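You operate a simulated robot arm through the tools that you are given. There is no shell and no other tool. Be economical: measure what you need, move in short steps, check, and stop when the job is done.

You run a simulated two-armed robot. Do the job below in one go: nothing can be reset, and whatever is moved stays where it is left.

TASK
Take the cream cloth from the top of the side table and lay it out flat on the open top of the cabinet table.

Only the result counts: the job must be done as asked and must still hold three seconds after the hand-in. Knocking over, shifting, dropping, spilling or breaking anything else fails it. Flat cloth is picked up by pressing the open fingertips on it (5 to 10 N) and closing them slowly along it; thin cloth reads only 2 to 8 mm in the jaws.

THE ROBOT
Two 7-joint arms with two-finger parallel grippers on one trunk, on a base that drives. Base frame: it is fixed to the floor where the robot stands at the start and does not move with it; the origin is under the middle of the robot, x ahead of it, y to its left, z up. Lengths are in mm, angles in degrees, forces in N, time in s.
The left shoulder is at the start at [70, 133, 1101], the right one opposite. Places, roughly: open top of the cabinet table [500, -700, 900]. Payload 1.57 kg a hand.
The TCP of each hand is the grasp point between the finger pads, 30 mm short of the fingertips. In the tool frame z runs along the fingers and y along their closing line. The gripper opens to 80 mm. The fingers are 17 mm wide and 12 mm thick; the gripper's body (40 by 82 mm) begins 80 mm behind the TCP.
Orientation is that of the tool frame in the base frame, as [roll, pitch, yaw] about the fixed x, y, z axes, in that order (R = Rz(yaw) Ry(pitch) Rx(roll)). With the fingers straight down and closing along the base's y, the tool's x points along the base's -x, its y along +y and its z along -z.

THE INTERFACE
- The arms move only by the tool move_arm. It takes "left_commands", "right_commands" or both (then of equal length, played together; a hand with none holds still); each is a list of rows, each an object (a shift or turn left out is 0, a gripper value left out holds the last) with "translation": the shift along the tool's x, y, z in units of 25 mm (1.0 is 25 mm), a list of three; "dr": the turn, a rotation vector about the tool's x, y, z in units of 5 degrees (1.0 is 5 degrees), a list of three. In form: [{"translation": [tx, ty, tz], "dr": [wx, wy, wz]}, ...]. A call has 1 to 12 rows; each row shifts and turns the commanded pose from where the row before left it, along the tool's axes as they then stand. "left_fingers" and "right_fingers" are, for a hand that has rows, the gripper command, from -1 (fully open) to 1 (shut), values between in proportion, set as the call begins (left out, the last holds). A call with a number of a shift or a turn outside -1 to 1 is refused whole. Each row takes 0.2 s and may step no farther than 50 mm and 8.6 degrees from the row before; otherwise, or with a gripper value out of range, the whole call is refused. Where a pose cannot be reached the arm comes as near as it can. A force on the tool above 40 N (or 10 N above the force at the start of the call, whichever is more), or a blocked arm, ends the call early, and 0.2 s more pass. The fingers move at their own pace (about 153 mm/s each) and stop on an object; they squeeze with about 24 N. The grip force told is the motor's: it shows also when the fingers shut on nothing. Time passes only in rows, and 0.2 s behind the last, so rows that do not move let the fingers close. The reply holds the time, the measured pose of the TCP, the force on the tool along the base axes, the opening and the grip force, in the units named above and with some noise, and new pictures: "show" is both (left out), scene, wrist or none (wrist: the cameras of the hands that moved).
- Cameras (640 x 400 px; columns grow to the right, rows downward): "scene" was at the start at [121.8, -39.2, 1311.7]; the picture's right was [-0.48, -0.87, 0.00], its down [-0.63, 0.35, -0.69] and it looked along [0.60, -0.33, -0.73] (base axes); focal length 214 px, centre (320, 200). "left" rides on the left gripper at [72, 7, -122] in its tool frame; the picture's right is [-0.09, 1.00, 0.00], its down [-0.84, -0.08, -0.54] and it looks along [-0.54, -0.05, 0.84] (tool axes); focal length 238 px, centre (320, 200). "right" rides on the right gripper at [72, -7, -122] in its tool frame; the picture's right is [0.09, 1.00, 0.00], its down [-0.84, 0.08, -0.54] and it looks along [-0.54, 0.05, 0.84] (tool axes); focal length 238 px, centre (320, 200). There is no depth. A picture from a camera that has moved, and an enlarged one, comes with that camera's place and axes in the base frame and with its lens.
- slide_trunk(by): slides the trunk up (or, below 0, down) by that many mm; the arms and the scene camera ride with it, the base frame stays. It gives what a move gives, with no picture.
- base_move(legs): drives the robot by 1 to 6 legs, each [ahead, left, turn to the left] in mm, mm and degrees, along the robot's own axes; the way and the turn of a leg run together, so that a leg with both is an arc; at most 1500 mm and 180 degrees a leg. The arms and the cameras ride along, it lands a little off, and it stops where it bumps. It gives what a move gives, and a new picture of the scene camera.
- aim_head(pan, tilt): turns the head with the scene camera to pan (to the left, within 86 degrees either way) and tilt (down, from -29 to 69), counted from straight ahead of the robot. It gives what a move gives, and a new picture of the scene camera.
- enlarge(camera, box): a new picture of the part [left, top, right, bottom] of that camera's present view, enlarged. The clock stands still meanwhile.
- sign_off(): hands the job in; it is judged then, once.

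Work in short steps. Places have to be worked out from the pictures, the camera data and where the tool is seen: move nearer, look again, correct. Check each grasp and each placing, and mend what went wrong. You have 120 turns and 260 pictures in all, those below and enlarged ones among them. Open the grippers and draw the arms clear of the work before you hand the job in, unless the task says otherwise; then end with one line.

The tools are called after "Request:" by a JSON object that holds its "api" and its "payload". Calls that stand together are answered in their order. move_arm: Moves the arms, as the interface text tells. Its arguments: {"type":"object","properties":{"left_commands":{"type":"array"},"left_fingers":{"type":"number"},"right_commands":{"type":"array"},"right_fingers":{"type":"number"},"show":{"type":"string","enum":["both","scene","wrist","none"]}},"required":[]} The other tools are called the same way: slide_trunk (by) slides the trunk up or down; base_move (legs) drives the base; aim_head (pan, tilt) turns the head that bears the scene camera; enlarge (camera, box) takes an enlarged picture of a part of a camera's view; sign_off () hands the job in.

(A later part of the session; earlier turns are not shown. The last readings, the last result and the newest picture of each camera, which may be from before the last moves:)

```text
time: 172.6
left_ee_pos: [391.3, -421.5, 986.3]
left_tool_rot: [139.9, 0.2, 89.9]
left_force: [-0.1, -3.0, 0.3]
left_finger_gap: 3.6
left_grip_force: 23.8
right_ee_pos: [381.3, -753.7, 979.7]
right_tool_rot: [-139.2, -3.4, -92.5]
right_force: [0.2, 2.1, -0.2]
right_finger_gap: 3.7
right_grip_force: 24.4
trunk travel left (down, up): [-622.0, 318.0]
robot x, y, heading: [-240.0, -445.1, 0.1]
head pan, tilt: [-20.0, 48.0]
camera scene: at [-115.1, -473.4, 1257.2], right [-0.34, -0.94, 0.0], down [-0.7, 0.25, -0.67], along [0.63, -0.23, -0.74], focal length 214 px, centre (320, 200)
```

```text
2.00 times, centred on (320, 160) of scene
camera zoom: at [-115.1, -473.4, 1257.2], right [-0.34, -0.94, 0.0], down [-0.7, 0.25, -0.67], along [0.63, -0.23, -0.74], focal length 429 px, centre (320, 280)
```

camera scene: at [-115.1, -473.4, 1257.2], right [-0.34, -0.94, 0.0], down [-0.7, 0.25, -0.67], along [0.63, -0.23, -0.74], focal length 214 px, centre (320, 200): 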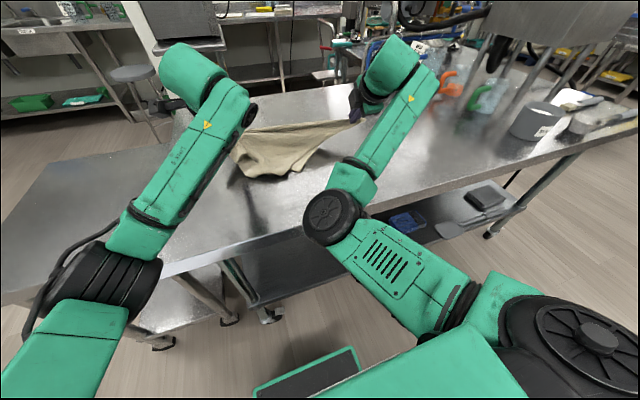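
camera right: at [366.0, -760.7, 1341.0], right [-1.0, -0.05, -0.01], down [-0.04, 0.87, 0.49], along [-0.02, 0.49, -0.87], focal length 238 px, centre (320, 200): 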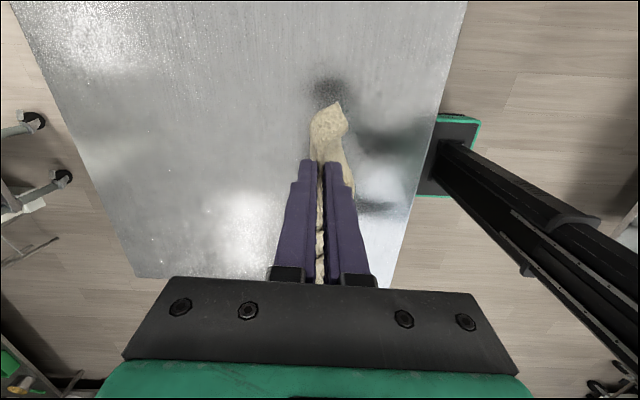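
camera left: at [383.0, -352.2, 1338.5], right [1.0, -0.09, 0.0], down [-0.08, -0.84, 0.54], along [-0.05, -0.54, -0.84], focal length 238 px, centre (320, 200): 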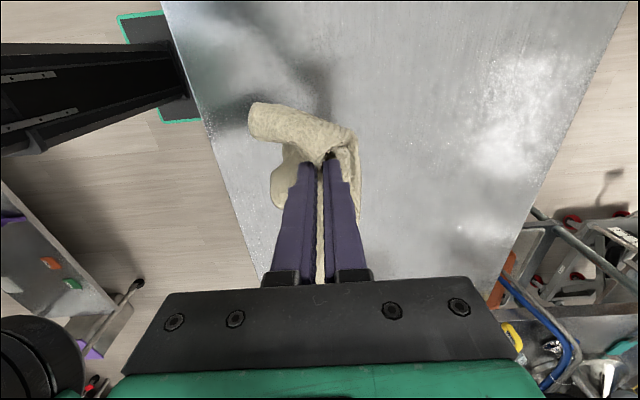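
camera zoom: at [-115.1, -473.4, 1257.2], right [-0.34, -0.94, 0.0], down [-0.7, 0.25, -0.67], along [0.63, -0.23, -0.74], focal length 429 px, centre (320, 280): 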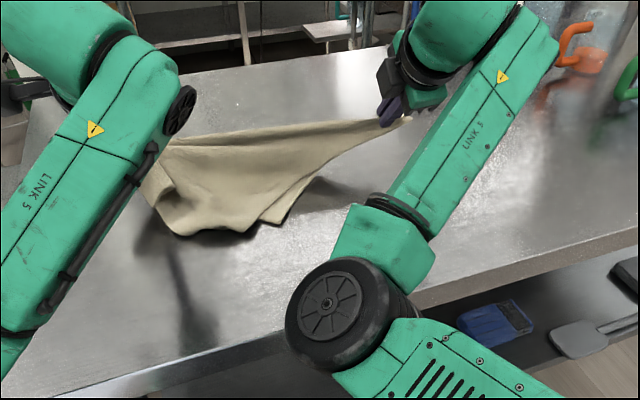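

The tips slid forward with the hands. I'll redo it better: lift, back up until the cloth hangs outside the table edge, lower, then draw it forward over the edge so the lip combs it flat.

Request:
{"api": "slide_trunk", "payload": {"by": 150}}

Request:
{"api": "base_move", "payload": {"legs": [[-330, 0, 0]]}}

Request:
{"api": "slide_trunk", "payload": {"by": -195}}

Request:
{"api": "enlarge", "payload": {"camera": "scene", "box": [160, 60, 480, 280]}}

```text
time: 174.4
left_ee_pos: [393.6, -421.1, 1135.8]
left_tool_rot: [140.0, 0.2, 90.0]
left_force: [0.0, -2.1, -0.2]
left_finger_gap: 3.7
left_grip_force: 23.8
right_ee_pos: [381.9, -755.3, 1128.0]
right_tool_rot: [-139.2, -3.5, -92.5]
right_force: [-0.4, 2.4, -0.7]
right_finger_gap: 3.8
right_grip_force: 24.5
trunk travel left (down, up): [-772.0, 167.0]
robot x, y, heading: [-242.7, -446.2, 0.0]
head pan, tilt: [-20.0, 48.0]
```

```text
time: 176.5
left_ee_pos: [66.6, -420.5, 1134.5]
left_tool_rot: [140.0, 0.1, 90.0]
left_force: [0.1, -2.7, -0.1]
left_finger_gap: 3.6
left_grip_force: 23.7
right_ee_pos: [54.9, -754.6, 1127.9]
right_tool_rot: [-139.2, -3.4, -92.5]
right_force: [0.5, 2.5, -0.2]
right_finger_gap: 3.7
right_grip_force: 23.5
trunk travel left (down, up): [-772.0, 167.0]
robot x, y, heading: [-566.6, -442.9, -0.2]
head pan, tilt: [-20.0, 48.0]
camera scene: at [-439.9, -473.4, 1406.9], right [-0.34, -0.94, 0.0], down [-0.7, 0.25, -0.67], along [0.63, -0.23, -0.74], focal length 214 px, centre (320, 200)
```

scene: 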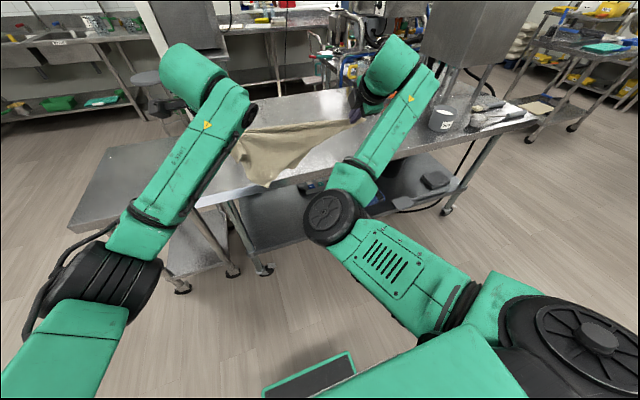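

```text
time: 178.7
left_ee_pos: [64.8, -420.7, 940.5]
left_tool_rot: [140.0, 0.2, 89.8]
left_force: [-0.7, -2.7, -0.5]
left_finger_gap: 3.4
left_grip_force: 24.2
right_ee_pos: [55.7, -754.9, 933.5]
right_tool_rot: [-139.2, -3.4, -92.5]
right_force: [-0.5, 3.1, 0.4]
right_finger_gap: 3.7
right_grip_force: 24.1
trunk travel left (down, up): [-578.0, 362.0]
robot x, y, heading: [-562.1, -448.9, 0.0]
head pan, tilt: [-20.0, 48.0]
```

```text
1.82 times, centred on (320, 170) of scene
camera zoom: at [-441.7, -473.3, 1212.1], right [-0.34, -0.94, 0.0], down [-0.7, 0.25, -0.67], along [0.63, -0.23, -0.74], focal length 390 px, centre (320, 254)
```

zoom: 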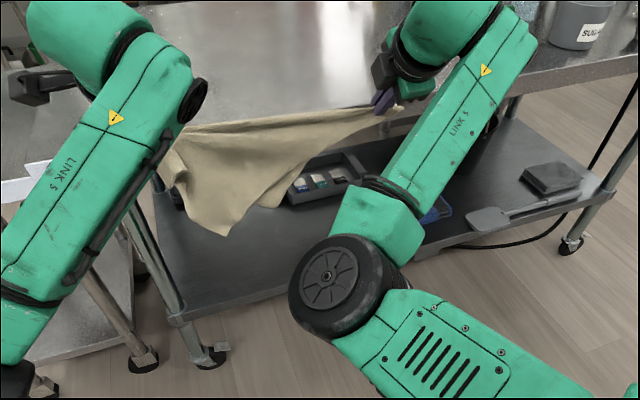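

The triangle hangs cleanly outside the edge, with the fingertips ~28 mm above table height. I'll draw it forward over the lip.

Request:
{"api": "base_move", "payload": {"legs": [[330, 0, 0]]}}

Request:
{"api": "slide_trunk", "payload": {"by": -18}}

Request:
{"api": "enlarge", "payload": {"camera": "scene", "box": [160, 60, 480, 280]}}

```text
time: 180.8
left_ee_pos: [389.0, -420.7, 940.5]
left_tool_rot: [140.0, 0.0, 90.1]
left_force: [-0.5, -3.0, -0.7]
left_finger_gap: 3.9
left_grip_force: 24.0
right_ee_pos: [378.6, -755.0, 933.2]
right_tool_rot: [-139.2, -3.4, -92.5]
right_force: [0.1, 3.1, -0.7]
right_finger_gap: 3.6
right_grip_force: 24.4
trunk travel left (down, up): [-578.0, 362.0]
robot x, y, heading: [-241.4, -449.5, -0.3]
head pan, tilt: [-20.0, 48.0]
camera scene: at [-117.1, -473.3, 1212.0], right [-0.34, -0.94, 0.0], down [-0.7, 0.25, -0.67], along [0.63, -0.23, -0.74], focal length 214 px, centre (320, 200)
```

scene: 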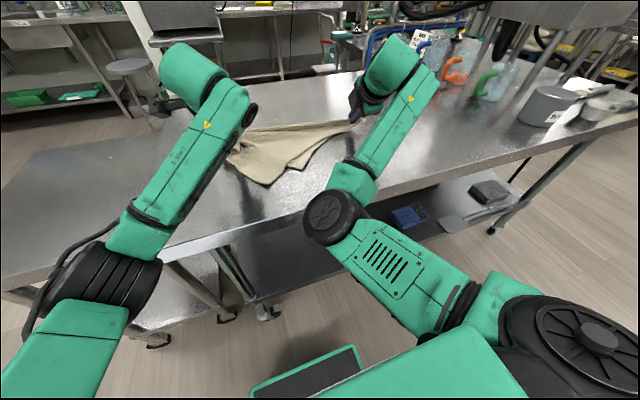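

```text
time: 181.5
left_ee_pos: [388.3, -421.0, 923.8]
left_tool_rot: [139.8, 0.2, 90.0]
left_force: [-0.6, -2.1, 4.2]
left_finger_gap: 3.5
left_grip_force: 23.4
right_ee_pos: [377.6, -754.9, 917.1]
right_tool_rot: [-139.1, -3.4, -92.5]
right_force: [1.1, 3.1, 0.7]
right_finger_gap: 3.6
right_grip_force: 23.6
trunk travel left (down, up): [-560.0, 380.0]
robot x, y, heading: [-243.9, -446.7, -0.0]
head pan, tilt: [-20.0, 48.0]
```

```text
1.82 times, centred on (320, 170) of scene
camera zoom: at [-118.7, -473.3, 1194.2], right [-0.34, -0.94, 0.0], down [-0.7, 0.25, -0.67], along [0.63, -0.23, -0.74], focal length 390 px, centre (320, 254)
```

zoom: 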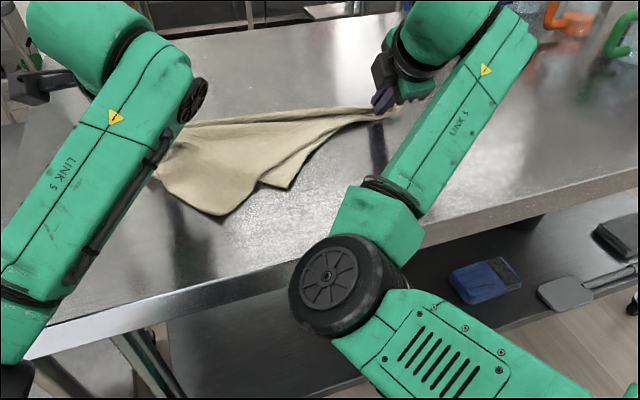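

Excellent: a clean flat triangle, tips near me at ≈ [242, −482] (top layer) and [267, −566] (bottom layer). I'll release both corners and withdraw along the tool axes.

Request:
{"api": "move_arm", "payload": {"left_commands": [{"translation": [0, 0, 0]}, {"translation": [0, 0, 0]}, {"translation": [0, 0, -0.3]}, {"translation": [0, 0, -0.6]}, {"translation": [0, 0, -0.8]}, {"translation": [0, 0, -0.8]}, {"translation": [0, 0, -0.8]}, {"translation": [0, 0, -0.8]}], "right_commands": [{"translation": [0, 0, 0]}, {"translation": [0, 0, 0]}, {"translation": [0, 0, -0.3]}, {"translation": [0, 0, -0.6]}, {"translation": [0, 0, -0.8]}, {"translation": [0, 0, -0.8]}, {"translation": [0, 0, -0.8]}, {"translation": [0, 0, -0.8]}], "left_fingers": 0.2, "right_fingers": 0.2, "show": "scene"}}

Request:
{"api": "slide_trunk", "payload": {"by": 150}}

Request:
{"api": "enlarge", "payload": {"camera": "scene", "box": [180, 80, 460, 280]}}

```text
time: 183.3
left_ee_pos: [321.1, -419.9, 1000.4]
left_tool_rot: [139.9, 0.1, 89.8]
left_force: [0.0, -0.3, 0.3]
left_finger_gap: 32.0
left_grip_force: 0.0
right_ee_pos: [309.8, -747.1, 994.0]
right_tool_rot: [-139.2, -3.4, -92.5]
right_force: [0.4, -0.3, 0.1]
right_finger_gap: 32.0
right_grip_force: 0.0
trunk travel left (down, up): [-560.0, 380.0]
robot x, y, heading: [-243.8, -445.6, -0.2]
head pan, tilt: [-20.0, 48.0]
camera scene: at [-118.4, -473.4, 1194.1], right [-0.34, -0.94, 0.0], down [-0.7, 0.25, -0.67], along [0.63, -0.23, -0.74], focal length 214 px, centre (320, 200)
```

scene: 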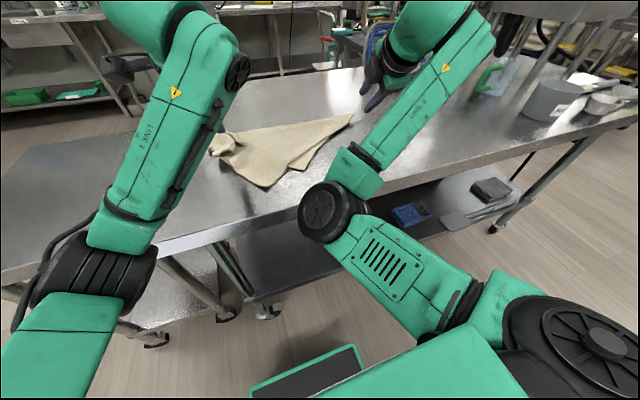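

```text
time: 185.0
left_ee_pos: [322.4, -420.0, 1149.9]
left_tool_rot: [140.0, 0.1, 90.0]
left_force: [-0.9, 0.3, -0.5]
left_finger_gap: 31.8
left_grip_force: 0.0
right_ee_pos: [310.5, -746.0, 1143.0]
right_tool_rot: [-139.2, -3.3, -92.5]
right_force: [-0.3, -0.4, -0.1]
right_finger_gap: 31.9
right_grip_force: 0.1
trunk travel left (down, up): [-710.0, 230.0]
robot x, y, heading: [-241.5, -446.5, 0.1]
head pan, tilt: [-20.0, 48.0]
```

```text
2.00 times, centred on (320, 180) of scene
camera zoom: at [-117.2, -473.4, 1344.0], right [-0.34, -0.94, 0.0], down [-0.7, 0.25, -0.67], along [0.63, -0.23, -0.74], focal length 429 px, centre (320, 240)
```

zoom: 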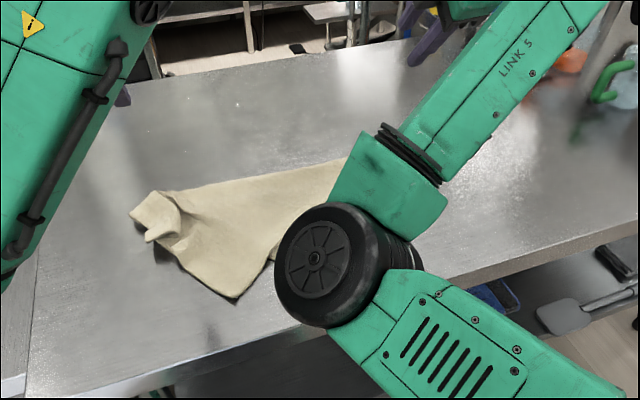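

Tip of the top layer is at ≈ [216, −480], single layer there. I'll move the right arm aside, straighten the left tool, drive forward, and look again.

Request:
{"api": "move_arm", "payload": {"left_commands": [{"dr": [1, 0, 0]}, {"dr": [1, 0, 0]}, {"dr": [1, 0, 0]}, {"dr": [1, 0, 0]}, {"dr": [1, 0, 0]}, {"dr": [1, 0, 0]}, {"dr": [1, 0, 0]}, {"dr": [1, 0, 0]}], "right_commands": [{"translation": [0.7, 0, -0.2]}, {"translation": [0.7, 0, -0.2]}, {"translation": [0.7, 0, -0.2]}, {"translation": [0.7, 0, -0.2]}, {"translation": [0.7, 0, -0.2]}, {"translation": [0.7, 0, -0.2]}, {"translation": [0.7, 0, -0.2]}, {"translation": [0.7, 0, -0.2]}], "show": "none"}}

Request:
{"api": "base_move", "payload": {"legs": [[130, 0, 0]]}}

Request:
{"api": "aim_head", "payload": {"pan": -8, "tilt": 60}}

Request:
{"api": "enlarge", "payload": {"camera": "left", "box": [0, 0, 640, 400]}}

```text
time: 186.8
left_ee_pos: [303.5, -415.6, 1140.0]
left_tool_rot: [180.0, 0.2, 90.0]
left_force: [-0.6, 0.5, 0.2]
left_finger_gap: 32.1
left_grip_force: 0.0
left hand out of reach, approached as far as the arm can: row 8
right_ee_pos: [278.7, -884.4, 1180.8]
right_tool_rot: [-139.2, -3.4, -92.5]
right_force: [0.0, 0.7, -0.4]
right_finger_gap: 32.0
right_grip_force: 0.0
trunk travel left (down, up): [-710.0, 230.0]
robot x, y, heading: [-244.0, -447.1, -0.1]
head pan, tilt: [-20.0, 48.0]
```

```text
time: 188.1
left_ee_pos: [432.0, -417.8, 1141.3]
left_tool_rot: [180.0, 0.0, 89.7]
left_force: [-0.3, 0.3, 0.4]
left_finger_gap: 31.9
left_grip_force: 0.0
right_ee_pos: [404.6, -886.4, 1182.2]
right_tool_rot: [-139.1, -3.5, -92.8]
right_force: [-0.6, 0.0, 0.9]
right_finger_gap: 31.9
right_grip_force: 0.0
trunk travel left (down, up): [-710.0, 230.0]
robot x, y, heading: [-115.0, -443.5, -0.4]
head pan, tilt: [-20.0, 48.0]
camera scene: at [10.2, -474.3, 1344.3], right [-0.35, -0.94, 0.0], down [-0.7, 0.26, -0.67], along [0.63, -0.23, -0.74], focal length 214 px, centre (320, 200)
```

scene: 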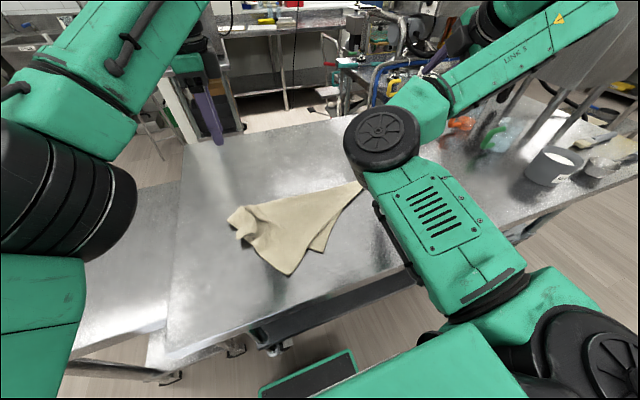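

```text
time: 188.8
left_ee_pos: [435.0, -416.9, 1139.4]
left_tool_rot: [-180.0, 0.0, 89.6]
left_force: [1.1, 0.1, -0.1]
left_finger_gap: 32.2
left_grip_force: 0.0
right_ee_pos: [407.2, -887.6, 1181.2]
right_tool_rot: [-139.2, -3.3, -92.8]
right_force: [-0.5, 0.3, -0.6]
right_finger_gap: 32.0
right_grip_force: 0.1
trunk travel left (down, up): [-710.0, 230.0]
robot x, y, heading: [-112.5, -445.0, -0.2]
head pan, tilt: [-8.0, 60.0]
camera scene: at [5.0, -456.8, 1328.7], right [-0.14, -0.99, 0.0], down [-0.86, 0.13, -0.5], along [0.49, -0.07, -0.87], focal length 214 px, centre (320, 200)
```

scene: 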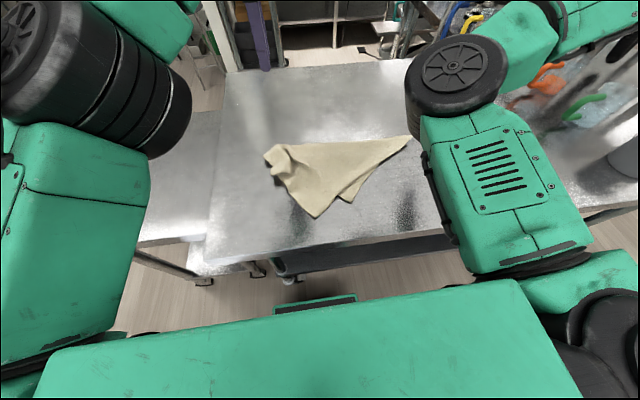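

```text
1.00 times, centred on (320, 200) of left
camera zoom: at [441.9, -345.8, 1261.0], right [1.0, -0.1, 0.0], down [-0.08, -0.84, 0.54], along [-0.05, -0.54, -0.84], focal length 238 px, centre (320, 200)
```

zoom: 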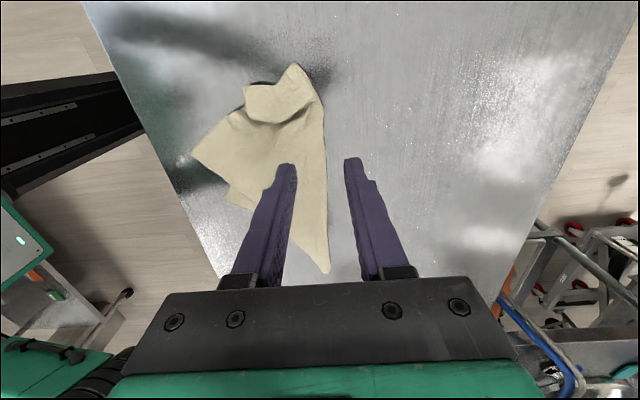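

Tip of the top layer is confirmed at [212, −477] by both cameras. I'll bring the left hand over [247, −482].

Request:
{"api": "move_arm", "payload": {"left_commands": [{"translation": [-0.26, -0.75, 0.8]}, {"translation": [-0.26, -0.75, 0.8]}, {"translation": [-0.26, -0.75, 0.8]}, {"translation": [-0.26, -0.75, 0.8]}, {"translation": [-0.26, -0.75, 0.8]}, {"translation": [-0.26, -0.75, 0.8]}, {"translation": [-0.26, -0.75, 0.8]}, {"translation": [-0.26, -0.75, 0.8]}, {"translation": [-0.26, -0.75, 0.8]}, {"translation": [-0.26, -0.75, 0.8]}], "left_fingers": 0, "show": "wrist"}}

```text
time: 191.0
left_ee_pos: [245.8, -481.7, 940.4]
left_tool_rot: [179.9, 0.1, 89.8]
left_force: [-0.8, -0.1, 0.8]
left_finger_gap: 40.0
left_grip_force: 0.0
right_ee_pos: [405.9, -887.8, 1181.9]
right_tool_rot: [-139.3, -3.4, -92.8]
right_force: [-0.3, -0.2, -0.5]
right_finger_gap: 32.1
right_grip_force: 0.2
trunk travel left (down, up): [-710.0, 230.0]
robot x, y, heading: [-113.1, -448.9, -0.5]
head pan, tilt: [-8.0, 60.0]
camera left: at [252.4, -410.8, 1061.9], right [1.0, -0.1, 0.0], down [-0.08, -0.84, 0.54], along [-0.05, -0.54, -0.84], focal length 238 px, centre (320, 200)
```

left: 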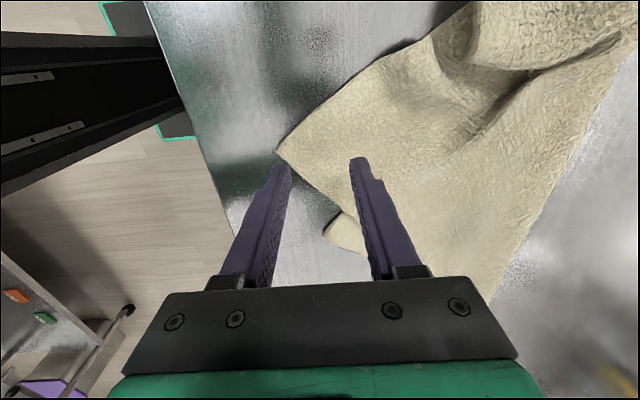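

Tip seen at [213, −477]. I'll shift 15 mm inward and lower toward contact (expected at z ≈ 914).

Request:
{"api": "move_arm", "payload": {"left_commands": [{"translation": [-0.15, 0.65, 0.3]}, {"translation": [0, 0, 0.3]}, {"translation": [0, 0, 0.3]}, {"translation": [0, 0, 0.1]}, {"translation": [0, 0, 0.06]}, {"translation": [0, 0, 0]}], "left_fingers": 0.05, "show": "none"}}

```text
time: 192.4
left_ee_pos: [261.9, -486.2, 913.3]
left_tool_rot: [179.8, 0.2, 89.7]
left_force: [1.3, -1.0, 8.9]
left_finger_gap: 37.8
left_grip_force: 0.1
right_ee_pos: [405.7, -887.5, 1182.9]
right_tool_rot: [-139.3, -3.3, -92.8]
right_force: [0.7, -0.4, -0.1]
right_finger_gap: 31.8
right_grip_force: 0.0
trunk travel left (down, up): [-710.0, 230.0]
robot x, y, heading: [-109.9, -446.6, -0.2]
head pan, tilt: [-8.0, 60.0]
```

Contact at 9 N. I'll add a bit of pressure and close in small steps, as worked before.

Request:
{"api": "move_arm", "payload": {"left_commands": [{"translation": [0, 0, 0.06]}], "left_fingers": 0.18, "show": "none"}}

Request:
{"api": "move_arm", "payload": {"left_commands": [{"translation": [0, 0, 0]}], "left_fingers": 0.33, "show": "none"}}

Request:
{"api": "move_arm", "payload": {"left_commands": [{"translation": [0, 0, 0]}], "left_fingers": 0.47, "show": "none"}}

Request:
{"api": "move_arm", "payload": {"left_commands": [{"translation": [0, 0, 0]}], "left_fingers": 0.6, "show": "none"}}

Request:
{"api": "move_arm", "payload": {"left_commands": [{"translation": [0, 0, 0]}], "left_fingers": 0.72, "show": "none"}}

Request:
{"api": "move_arm", "payload": {"left_commands": [{"translation": [0, 0, -0.02]}], "left_fingers": 0.82, "show": "none"}}

Request:
{"api": "move_arm", "payload": {"left_commands": [{"translation": [0, 0, -0.02]}, {"translation": [0, 0, 0]}], "left_fingers": 0.92, "show": "none"}}

Request:
{"api": "move_arm", "payload": {"left_commands": [{"translation": [0, 0, 0]}, {"translation": [0, 0, 0]}], "left_fingers": 1, "show": "wrist"}}

```text
time: 192.8
left_ee_pos: [261.7, -485.9, 913.1]
left_tool_rot: [179.7, 0.2, 89.7]
left_force: [0.9, -0.4, 14.1]
left_finger_gap: 30.9
left_grip_force: 0.0
right_ee_pos: [404.6, -887.6, 1182.2]
right_tool_rot: [-139.1, -3.4, -92.7]
right_force: [-0.1, -0.5, -0.1]
right_finger_gap: 32.0
right_grip_force: 0.1
trunk travel left (down, up): [-710.0, 230.0]
robot x, y, heading: [-113.0, -449.8, -0.1]
head pan, tilt: [-8.0, 60.0]
```

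```text
time: 193.2
left_ee_pos: [260.4, -484.6, 913.3]
left_tool_rot: [179.8, 0.2, 89.7]
left_force: [0.6, -0.3, 17.6]
left_finger_gap: 24.4
left_grip_force: 0.0
right_ee_pos: [403.4, -888.0, 1183.0]
right_tool_rot: [-139.1, -3.4, -92.8]
right_force: [-0.6, 0.8, 0.4]
right_finger_gap: 32.1
right_grip_force: 0.1
trunk travel left (down, up): [-710.0, 230.0]
robot x, y, heading: [-114.6, -446.2, -0.2]
head pan, tilt: [-8.0, 60.0]
```

```text
time: 193.6
left_ee_pos: [260.8, -485.4, 914.7]
left_tool_rot: [179.8, 0.2, 89.7]
left_force: [1.8, -0.8, 19.2]
left_finger_gap: 18.7
left_grip_force: 0.1
right_ee_pos: [405.1, -888.1, 1183.0]
right_tool_rot: [-139.1, -3.3, -92.8]
right_force: [0.1, -0.4, 0.9]
right_finger_gap: 32.1
right_grip_force: 0.1
trunk travel left (down, up): [-710.0, 230.0]
robot x, y, heading: [-115.8, -446.4, -0.1]
head pan, tilt: [-8.0, 60.0]
```

```text
time: 194.0
left_ee_pos: [259.8, -485.7, 913.1]
left_tool_rot: [179.9, 0.3, 89.6]
left_force: [0.0, -0.4, 20.4]
left_finger_gap: 14.1
left_grip_force: 0.0
right_ee_pos: [404.2, -886.8, 1182.7]
right_tool_rot: [-139.1, -3.4, -92.8]
right_force: [-0.3, -0.4, -0.6]
right_finger_gap: 32.0
right_grip_force: 0.0
trunk travel left (down, up): [-710.0, 230.0]
robot x, y, heading: [-110.3, -446.5, -0.3]
head pan, tilt: [-8.0, 60.0]
```

```text
time: 194.4
left_ee_pos: [260.1, -485.9, 913.3]
left_tool_rot: [179.9, 0.3, 89.6]
left_force: [0.6, -0.3, 20.2]
left_finger_gap: 10.7
left_grip_force: 0.0
right_ee_pos: [404.9, -888.3, 1182.7]
right_tool_rot: [-139.1, -3.4, -92.8]
right_force: [0.8, -0.5, -0.2]
right_finger_gap: 32.3
right_grip_force: 0.1
trunk travel left (down, up): [-710.0, 230.0]
robot x, y, heading: [-111.8, -444.6, -0.5]
head pan, tilt: [-8.0, 60.0]
```

```text
time: 194.8
left_ee_pos: [260.8, -487.1, 912.8]
left_tool_rot: [179.8, 0.1, 89.8]
left_force: [0.7, -0.2, 16.9]
left_finger_gap: 7.8
left_grip_force: 0.3
right_ee_pos: [404.5, -887.8, 1182.3]
right_tool_rot: [-139.1, -3.4, -92.8]
right_force: [-0.8, 0.0, 0.7]
right_finger_gap: 32.0
right_grip_force: 0.0
trunk travel left (down, up): [-710.0, 230.0]
robot x, y, heading: [-113.1, -446.2, -0.4]
head pan, tilt: [-8.0, 60.0]
```

```text
time: 195.4
left_ee_pos: [260.9, -486.2, 912.6]
left_tool_rot: [179.9, 0.1, 89.7]
left_force: [0.1, -0.2, 14.0]
left_finger_gap: 4.0
left_grip_force: 16.5
right_ee_pos: [404.5, -887.2, 1183.2]
right_tool_rot: [-139.1, -3.4, -92.8]
right_force: [-0.2, 0.1, 0.6]
right_finger_gap: 32.1
right_grip_force: 0.0
trunk travel left (down, up): [-710.0, 230.0]
robot x, y, heading: [-114.9, -444.8, -0.3]
head pan, tilt: [-8.0, 60.0]
```

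```text
time: 196.0
left_ee_pos: [261.1, -485.6, 914.4]
left_tool_rot: [180.0, 0.1, 89.6]
left_force: [-0.2, 0.1, 11.9]
left_finger_gap: 4.3
left_grip_force: 24.2
right_ee_pos: [403.7, -887.4, 1182.8]
right_tool_rot: [-139.1, -3.4, -92.8]
right_force: [0.1, 0.4, 0.5]
right_finger_gap: 32.2
right_grip_force: 0.1
trunk travel left (down, up): [-710.0, 230.0]
robot x, y, heading: [-110.4, -447.6, -0.4]
head pan, tilt: [-8.0, 60.0]
camera left: at [267.7, -413.9, 1035.2], right [1.0, -0.1, 0.0], down [-0.08, -0.84, 0.54], along [-0.05, -0.54, -0.84], focal length 238 px, centre (320, 200)
```

left: 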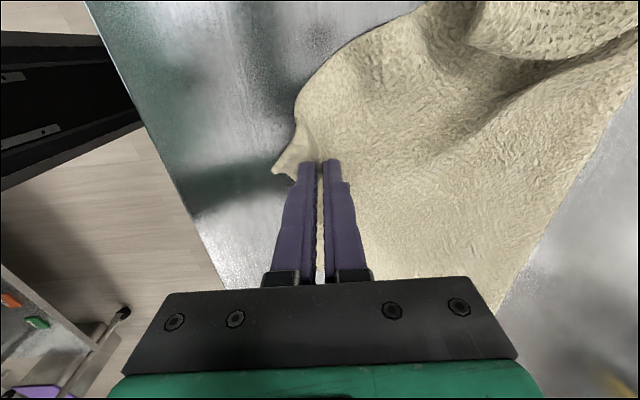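

Tip gripped (4.3 mm). Now I'll flip it in an arc over the fold line (x ≈ 418): first lift and bring it above the fold.

Request:
{"api": "move_arm", "payload": {"left_commands": [{"translation": [0, 0.14, -0.5]}, {"translation": [0, 0.14, -0.5]}, {"translation": [0, 0.14, -0.5]}, {"translation": [0, 0.14, -0.5]}, {"translation": [0, 0.47, -0.67]}, {"translation": [0, 0.47, -0.67]}, {"translation": [0, 0.47, -0.67]}, {"translation": [0, 0.6, -0.48]}, {"translation": [0, 0.6, -0.48]}, {"translation": [0, 0.6, -0.48]}, {"translation": [0, 0.9, -0.28]}, {"translation": [0, 0.9, -0.28]}], "show": "scene"}}

Request:
{"api": "move_arm", "payload": {"left_commands": [{"dr": [-1, 0, 0]}, {"dr": [-1, 0, 0]}, {"dr": [-1, 0, 0]}, {"dr": [-1, 0, 0]}, {"dr": [-1, 0, 0]}, {"dr": [-1, 0, 0]}, {"dr": [-1, 0, 0]}, {"dr": [-1, 0, 0]}], "show": "scene"}}

```text
time: 198.6
left_ee_pos: [401.3, -487.8, 1063.6]
left_tool_rot: [179.8, 0.0, 89.7]
left_force: [0.6, 0.5, -0.1]
left_finger_gap: 3.7
left_grip_force: 24.1
right_ee_pos: [405.8, -888.6, 1181.8]
right_tool_rot: [-139.2, -3.4, -92.9]
right_force: [-0.2, -0.1, -0.1]
right_finger_gap: 31.9
right_grip_force: 0.1
trunk travel left (down, up): [-710.0, 230.0]
robot x, y, heading: [-114.6, -448.0, -0.2]
head pan, tilt: [-8.0, 60.0]
camera scene: at [4.5, -457.7, 1328.7], right [-0.14, -0.99, 0.0], down [-0.86, 0.13, -0.5], along [0.49, -0.07, -0.87], focal length 214 px, centre (320, 200)
```

scene: 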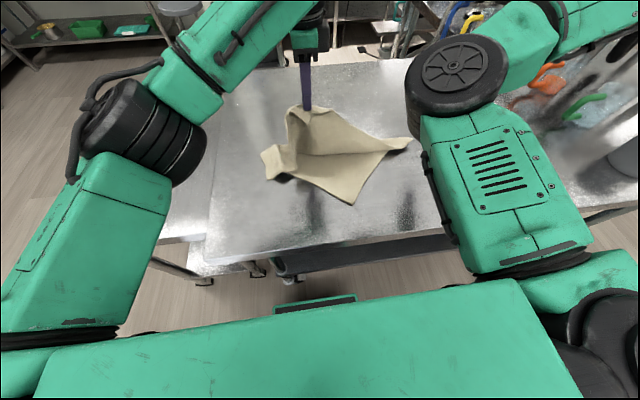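

```text
time: 200.4
left_ee_pos: [401.6, -486.9, 1062.4]
left_tool_rot: [139.8, 0.1, 89.7]
left_force: [0.5, 1.0, -0.2]
left_finger_gap: 3.4
left_grip_force: 24.1
right_ee_pos: [406.2, -885.7, 1182.6]
right_tool_rot: [-139.1, -3.3, -92.8]
right_force: [-0.3, 0.0, 0.1]
right_finger_gap: 31.9
right_grip_force: 0.0
trunk travel left (down, up): [-710.0, 230.0]
robot x, y, heading: [-113.0, -445.6, -0.1]
head pan, tilt: [-8.0, 60.0]
camera scene: at [4.0, -456.5, 1328.8], right [-0.14, -0.99, 0.0], down [-0.86, 0.12, -0.5], along [0.49, -0.07, -0.87], focal length 214 px, centre (320, 200)
```

scene: 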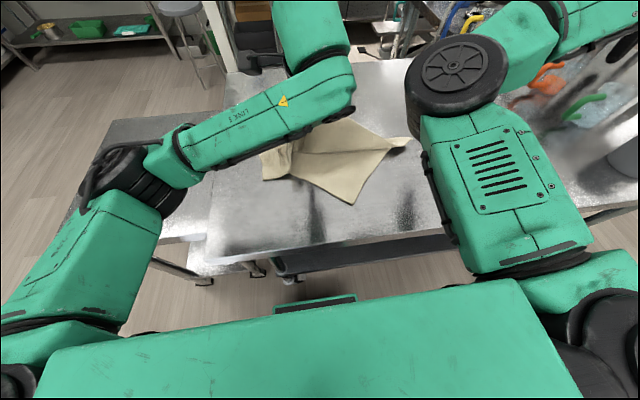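

The top layer is opening beautifully. Now I'll move forward and down to lay it on the far side.

Request:
{"api": "move_arm", "payload": {"left_commands": [{"translation": [0, 0.61, 0.51]}, {"translation": [0, 0.61, 0.51]}, {"translation": [0, 0.61, 0.51]}, {"translation": [0, 0.31, 0.87]}, {"translation": [0, 0.31, 0.87]}, {"translation": [0, 0.31, 0.87]}, {"translation": [0, -0.06, 0.9]}, {"translation": [0, -0.06, 0.9]}, {"translation": [0, -0.06, 0.9]}, {"translation": [0, -0.26, 0.64]}, {"translation": [0, -0.26, 0.64]}, {"translation": [0, -0.26, 0.64]}], "show": "scene"}}

```text
time: 203.0
left_ee_pos: [576.4, -488.7, 924.0]
left_tool_rot: [139.8, 0.0, 89.7]
left_force: [0.5, 0.0, 1.4]
left_finger_gap: 3.3
left_grip_force: 23.6
right_ee_pos: [405.6, -887.7, 1181.3]
right_tool_rot: [-139.2, -3.4, -92.6]
right_force: [0.2, 0.2, -0.4]
right_finger_gap: 31.9
right_grip_force: 0.0
trunk travel left (down, up): [-710.0, 230.0]
robot x, y, heading: [-115.1, -449.1, -0.3]
head pan, tilt: [-8.0, 60.0]
camera scene: at [4.1, -457.4, 1328.8], right [-0.14, -0.99, 0.0], down [-0.86, 0.13, -0.5], along [0.49, -0.07, -0.87], focal length 214 px, centre (320, 200)
```

scene: 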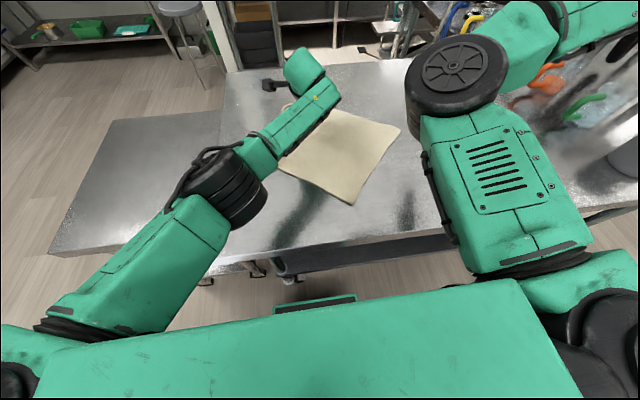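

It looks spread flat. I'll lower the last centimetre with a slight forward pull, release, and withdraw along the tool axis.

Request:
{"api": "move_arm", "payload": {"left_commands": [{"translation": [0, 0.1, 0.35]}, {"translation": [0, -0.15, 0.25]}, {"translation": [0, 0, 0]}], "show": "none"}}

Request:
{"api": "move_arm", "payload": {"left_commands": [{"translation": [0, 0, 0]}, {"translation": [0, 0, 0]}, {"translation": [0, 0, -0.2]}, {"translation": [0, 0, -0.5]}, {"translation": [0, 0, -0.8]}, {"translation": [0, 0, -0.8]}, {"translation": [0, 0, -0.8]}, {"translation": [0, 0.3, -0.8]}, {"translation": [0, 0.5, -0.8]}, {"translation": [0, 0.5, -0.8]}], "left_fingers": 0.4, "show": "none"}}

Request:
{"api": "base_move", "payload": {"legs": [[-150, 0, 0]]}}

Request:
{"api": "enlarge", "payload": {"camera": "scene", "box": [220, 60, 440, 220]}}

```text
time: 203.8
left_ee_pos: [577.5, -488.5, 917.0]
left_tool_rot: [139.9, 0.2, 89.7]
left_force: [-1.3, 0.2, 7.4]
left_finger_gap: 3.6
left_grip_force: 24.6
left hand out of reach, approached as far as the arm can: row 1
right_ee_pos: [404.1, -887.1, 1182.7]
right_tool_rot: [-139.2, -3.5, -92.7]
right_force: [0.3, -0.4, -0.2]
right_finger_gap: 31.8
right_grip_force: 0.1
trunk travel left (down, up): [-710.0, 230.0]
robot x, y, heading: [-110.8, -447.4, -0.3]
head pan, tilt: [-8.0, 60.0]
```

```text
time: 206.0
left_ee_pos: [513.6, -486.8, 1042.9]
left_tool_rot: [139.8, 0.1, 89.7]
left_force: [-0.2, 0.0, -0.4]
left_finger_gap: 24.1
left_grip_force: 0.1
right_ee_pos: [405.9, -888.2, 1182.3]
right_tool_rot: [-139.1, -3.3, -92.8]
right_force: [0.2, 0.6, 0.0]
right_finger_gap: 32.2
right_grip_force: 0.0
trunk travel left (down, up): [-710.0, 230.0]
robot x, y, heading: [-114.6, -448.3, -0.2]
head pan, tilt: [-8.0, 60.0]
```

```text
time: 207.4
left_ee_pos: [365.3, -486.3, 1041.6]
left_tool_rot: [140.2, 0.1, 89.8]
left_force: [0.9, -0.2, 0.8]
left_finger_gap: 24.3
left_grip_force: 0.1
right_ee_pos: [258.4, -886.5, 1179.7]
right_tool_rot: [-139.3, -3.4, -92.9]
right_force: [0.8, 0.1, -0.2]
right_finger_gap: 32.0
right_grip_force: 0.0
trunk travel left (down, up): [-710.0, 230.0]
robot x, y, heading: [-265.3, -446.9, 0.0]
head pan, tilt: [-8.0, 60.0]
camera scene: at [-142.8, -456.1, 1328.5], right [-0.14, -0.99, 0.0], down [-0.86, 0.12, -0.5], along [0.49, -0.07, -0.87], focal length 214 px, centre (320, 200)
```

scene: 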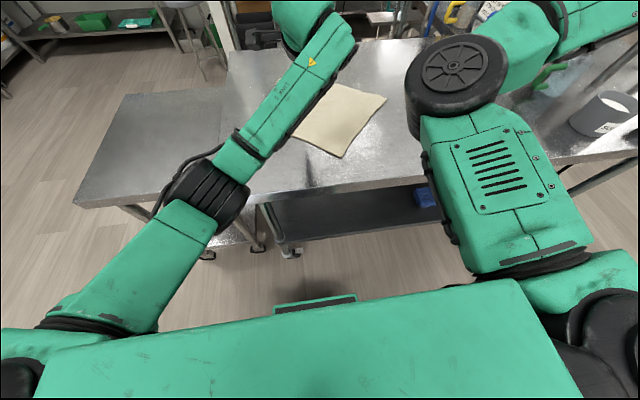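

```text
2.50 times, centred on (330, 140) of scene
camera zoom: at [-142.8, -456.1, 1328.5], right [-0.14, -0.99, 0.0], down [-0.86, 0.12, -0.5], along [0.49, -0.07, -0.87], focal length 536 px, centre (295, 350)
```

zoom: 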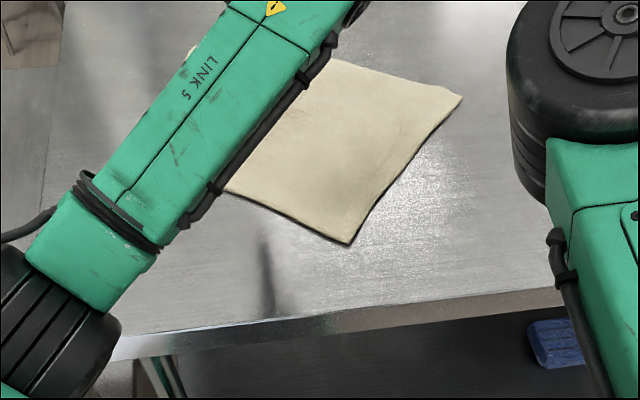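

The visible part is flat. I'll move the left arm aside and view the whole cloth from above.

Request:
{"api": "slide_trunk", "payload": {"by": 200}}

Request:
{"api": "move_arm", "payload": {"left_commands": [{"translation": [0.9, 0, -0.2]}, {"translation": [0.9, 0, -0.2]}, {"translation": [0.9, 0, -0.2]}, {"translation": [0.9, 0, -0.2]}, {"translation": [0.9, 0, -0.2]}, {"translation": [0.9, 0, -0.2]}, {"translation": [0.9, 0, -0.2]}, {"translation": [0.9, 0, -0.2]}, {"translation": [0.9, 0, -0.2]}, {"translation": [0.9, 0, -0.2]}], "show": "none"}}

Request:
{"api": "base_move", "payload": {"legs": [[140, 0, 0]]}}

Request:
{"api": "enlarge", "payload": {"camera": "scene", "box": [220, 70, 440, 250]}}

```text
time: 209.6
left_ee_pos: [365.5, -485.6, 1243.6]
left_tool_rot: [140.0, 0.1, 89.7]
left_force: [-0.8, -0.7, -0.5]
left_finger_gap: 24.2
left_grip_force: 0.1
right_ee_pos: [258.0, -886.8, 1380.7]
right_tool_rot: [-139.1, -3.4, -92.8]
right_force: [0.2, -0.9, 0.1]
right_finger_gap: 32.0
right_grip_force: 0.0
trunk travel left (down, up): [-910.0, 30.0]
robot x, y, heading: [-262.7, -444.2, -0.4]
head pan, tilt: [-8.0, 60.0]
```

```text
time: 211.8
left_ee_pos: [332.7, -259.6, 1280.1]
left_tool_rot: [140.0, 0.1, 89.7]
left_force: [0.0, 0.6, 0.3]
left_finger_gap: 23.9
left_grip_force: 0.1
right_ee_pos: [256.0, -885.4, 1382.5]
right_tool_rot: [-139.2, -3.5, -92.8]
right_force: [1.0, 0.6, 0.0]
right_finger_gap: 32.1
right_grip_force: 0.1
trunk travel left (down, up): [-910.0, 30.0]
robot x, y, heading: [-265.0, -446.9, -0.3]
head pan, tilt: [-8.0, 60.0]
```

```text
time: 213.1
left_ee_pos: [468.1, -260.8, 1281.2]
left_tool_rot: [139.9, 0.0, 89.8]
left_force: [0.6, 0.6, 1.2]
left_finger_gap: 24.2
left_grip_force: 0.1
right_ee_pos: [393.9, -886.8, 1383.6]
right_tool_rot: [-139.0, -3.3, -92.8]
right_force: [-0.5, 0.0, 1.0]
right_finger_gap: 31.9
right_grip_force: 0.2
trunk travel left (down, up): [-910.0, 30.0]
robot x, y, heading: [-126.1, -446.3, -0.2]
head pan, tilt: [-8.0, 60.0]
camera scene: at [-9.2, -456.3, 1529.1], right [-0.14, -0.99, 0.0], down [-0.86, 0.12, -0.5], along [0.5, -0.07, -0.86], focal length 214 px, centre (320, 200)
```

scene: 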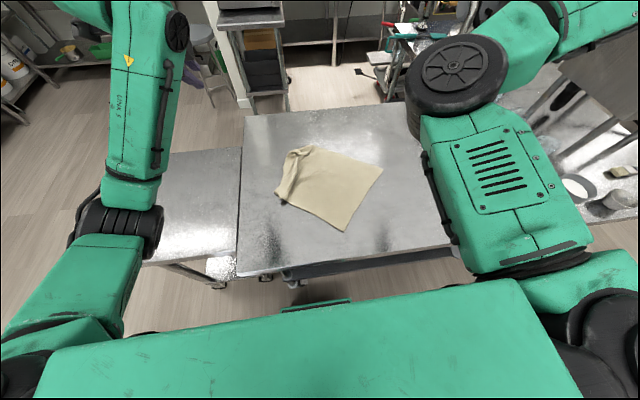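

```text
2.22 times, centred on (330, 160) of scene
camera zoom: at [-9.2, -456.3, 1529.1], right [-0.14, -0.99, 0.0], down [-0.86, 0.12, -0.5], along [0.5, -0.07, -0.86], focal length 477 px, centre (298, 289)
```

zoom: 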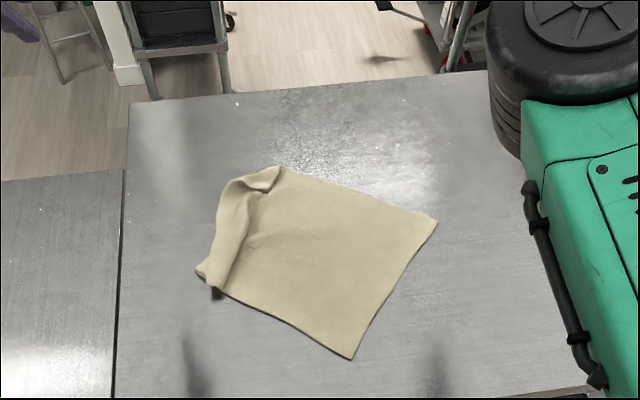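

Most of it is flat, but a strip along the left edge (corner A side) is folded over. I'll zoom in on it.

Request:
{"api": "enlarge", "payload": {"camera": "scene", "box": [265, 135, 345, 215]}}

Request:
{"api": "enlarge", "payload": {"camera": "left", "box": [0, 0, 640, 400]}}

```text
5.00 times, centred on (305, 175) of scene
camera zoom: at [-9.2, -456.3, 1529.1], right [-0.14, -0.99, 0.0], down [-0.86, 0.12, -0.5], along [0.5, -0.07, -0.86], focal length 1072 px, centre (395, 325)
```

zoom: 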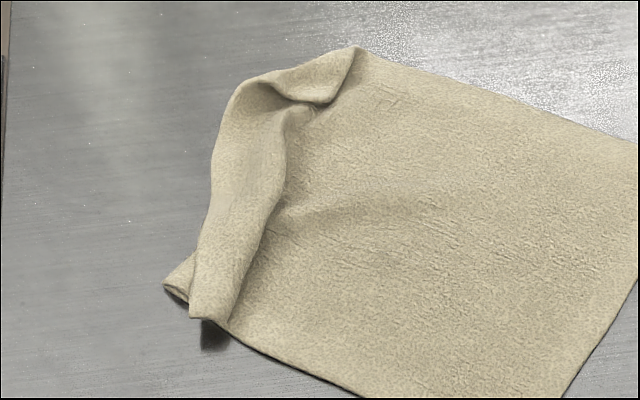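

```text
1.00 times, centred on (320, 200) of left
camera zoom: at [396.3, -188.5, 1379.4], right [0.76, -0.09, 0.64], down [-0.41, -0.83, 0.37], along [0.5, -0.54, -0.67], focal length 238 px, centre (320, 200)
```

zoom: 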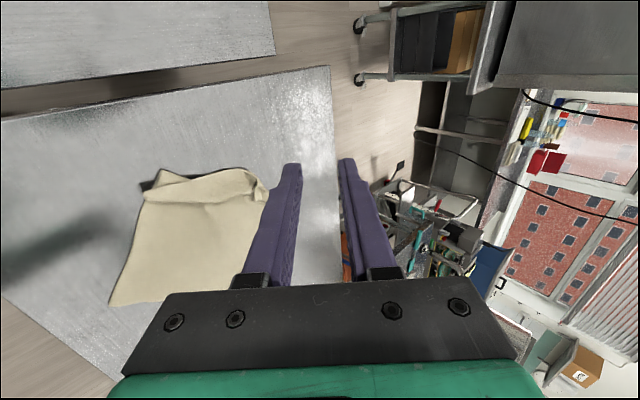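

A ~45 mm strip along the left edge (corner A side) is folded over; mid-flap is near [440, −402] within reach. I'll straighten the left tool and position it above the flap to pull it open to the left.

Request:
{"api": "move_arm", "payload": {"left_commands": [{"translation": [0, -0.77, -0.64]}, {"translation": [0, -0.77, -0.64]}, {"translation": [0, -0.77, -0.64]}, {"translation": [0, -0.77, -0.64]}, {"dr": [1, 0, 0]}, {"dr": [1, 0, 0]}, {"dr": [1, 0, 0]}, {"dr": [1, 0, 0]}, {"dr": [1, 0, 0]}, {"dr": [1, 0, 0]}, {"dr": [1, 0, 0]}, {"dr": [1, 0, 0]}], "left_fingers": 0.05, "show": "none"}}

Request:
{"api": "base_move", "payload": {"legs": [[25, 0, 0.2]]}}

Request:
{"api": "slide_trunk", "payload": {"by": -200}}

```text
time: 215.7
left_ee_pos: [374.2, -260.7, 1280.3]
left_tool_rot: [-180.0, 0.1, 89.9]
left_force: [-0.1, -0.3, 0.0]
left_finger_gap: 37.8
left_grip_force: 0.1
right_ee_pos: [396.6, -886.0, 1381.2]
right_tool_rot: [-139.2, -3.5, -92.7]
right_force: [0.9, 0.1, -0.1]
right_finger_gap: 32.2
right_grip_force: 0.1
trunk travel left (down, up): [-910.0, 30.0]
robot x, y, heading: [-126.0, -443.8, -0.1]
head pan, tilt: [-8.0, 60.0]
```

```text
time: 216.5
left_ee_pos: [391.4, -258.1, 1283.0]
left_tool_rot: [179.6, 0.1, 89.9]
left_force: [-0.3, -0.7, 0.3]
left_finger_gap: 38.0
left_grip_force: 0.1
right_ee_pos: [417.6, -885.6, 1384.6]
right_tool_rot: [-138.9, -3.4, -92.5]
right_force: [-0.1, -0.3, -0.2]
right_finger_gap: 32.1
right_grip_force: 0.1
trunk travel left (down, up): [-910.0, 30.0]
robot x, y, heading: [-97.2, -446.2, 0.0]
head pan, tilt: [-8.0, 60.0]
camera scene: at [12.5, -456.3, 1529.4], right [-0.14, -0.99, 0.0], down [-0.86, 0.12, -0.5], along [0.5, -0.07, -0.86], focal length 214 px, centre (320, 200)
```

scene: 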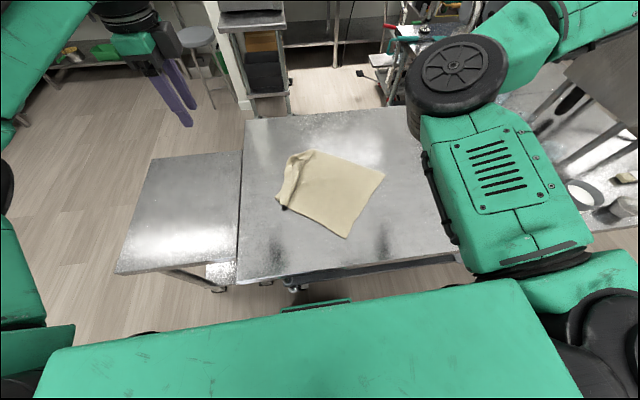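

```text
time: 218.7
left_ee_pos: [396.5, -258.3, 1080.0]
left_tool_rot: [179.9, 0.1, 90.1]
left_force: [0.0, 0.4, 0.4]
left_finger_gap: 38.0
left_grip_force: 0.0
right_ee_pos: [424.7, -883.7, 1182.3]
right_tool_rot: [-139.3, -3.4, -92.5]
right_force: [-0.8, -0.6, 0.2]
right_finger_gap: 32.0
right_grip_force: 0.1
trunk travel left (down, up): [-710.0, 230.0]
robot x, y, heading: [-99.2, -450.7, 0.0]
head pan, tilt: [-8.0, 60.0]
```

Request:
{"api": "move_arm", "payload": {"left_commands": [{"translation": [-0.72, 0.22, 0.55]}, {"translation": [-0.72, 0.22, 0.55]}, {"translation": [-0.72, 0.22, 0.55]}, {"translation": [-0.72, 0.22, 0.55]}, {"translation": [-0.72, 0.22, 0.55]}, {"translation": [-0.72, 0.22, 0.55]}, {"translation": [-0.72, 0.22, 0.55]}, {"translation": [-0.72, 0.22, 0.55]}], "show": "wrist"}}

```text
time: 220.5
left_ee_pos: [441.4, -403.0, 969.8]
left_tool_rot: [180.0, 0.1, 89.9]
left_force: [-0.1, 0.0, 0.3]
left_finger_gap: 38.4
left_grip_force: 0.1
right_ee_pos: [424.4, -885.4, 1181.5]
right_tool_rot: [-139.2, -3.4, -92.5]
right_force: [1.0, 0.4, 0.5]
right_finger_gap: 32.1
right_grip_force: 0.0
trunk travel left (down, up): [-710.0, 230.0]
robot x, y, heading: [-98.5, -446.4, 0.0]
head pan, tilt: [-8.0, 60.0]
camera left: at [447.6, -331.0, 1091.8], right [1.0, -0.09, 0.0], down [-0.08, -0.84, 0.54], along [-0.05, -0.54, -0.84], focal length 238 px, centre (320, 200)
```

left: 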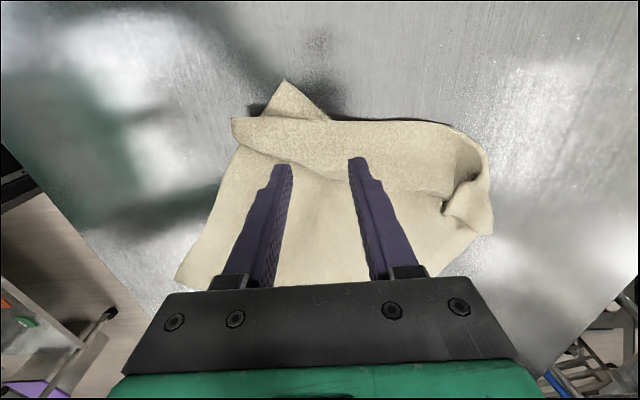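

The flap runs under the fingertips (free edge toward −y, fold toward +y). I'll descend onto it.

Request:
{"api": "move_arm", "payload": {"left_commands": [{"translation": [0, 0, 0.5]}, {"translation": [0, 0, 0.5]}, {"translation": [0, 0, 0.5]}, {"translation": [0, 0, 0.2]}, {"translation": [0, 0, 0.15]}, {"translation": [0, 0, 0.1]}, {"translation": [0, 0, 0]}], "show": "wrist"}}

```text
time: 222.1
left_ee_pos: [441.1, -403.6, 922.1]
left_tool_rot: [179.9, 0.2, 89.9]
left_force: [-0.9, -0.8, 3.4]
left_finger_gap: 37.6
left_grip_force: 0.1
right_ee_pos: [422.6, -885.3, 1182.5]
right_tool_rot: [-139.2, -3.4, -92.5]
right_force: [0.8, -0.2, 0.2]
right_finger_gap: 31.9
right_grip_force: 0.0
trunk travel left (down, up): [-710.0, 230.0]
robot x, y, heading: [-94.8, -450.6, -0.0]
head pan, tilt: [-8.0, 60.0]
camera left: at [447.7, -330.8, 1043.5], right [1.0, -0.09, 0.0], down [-0.08, -0.84, 0.54], along [-0.05, -0.54, -0.84], focal length 238 px, centre (320, 200)
```

left: 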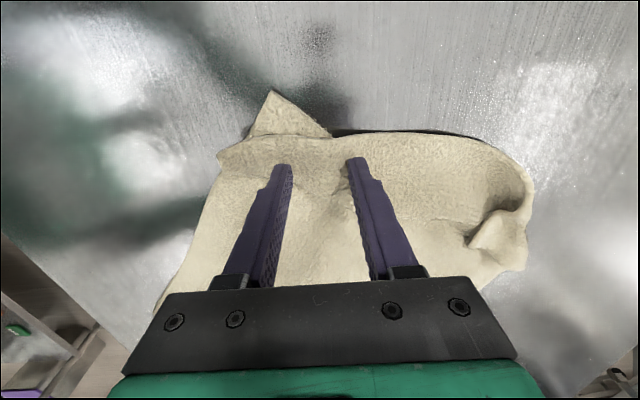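

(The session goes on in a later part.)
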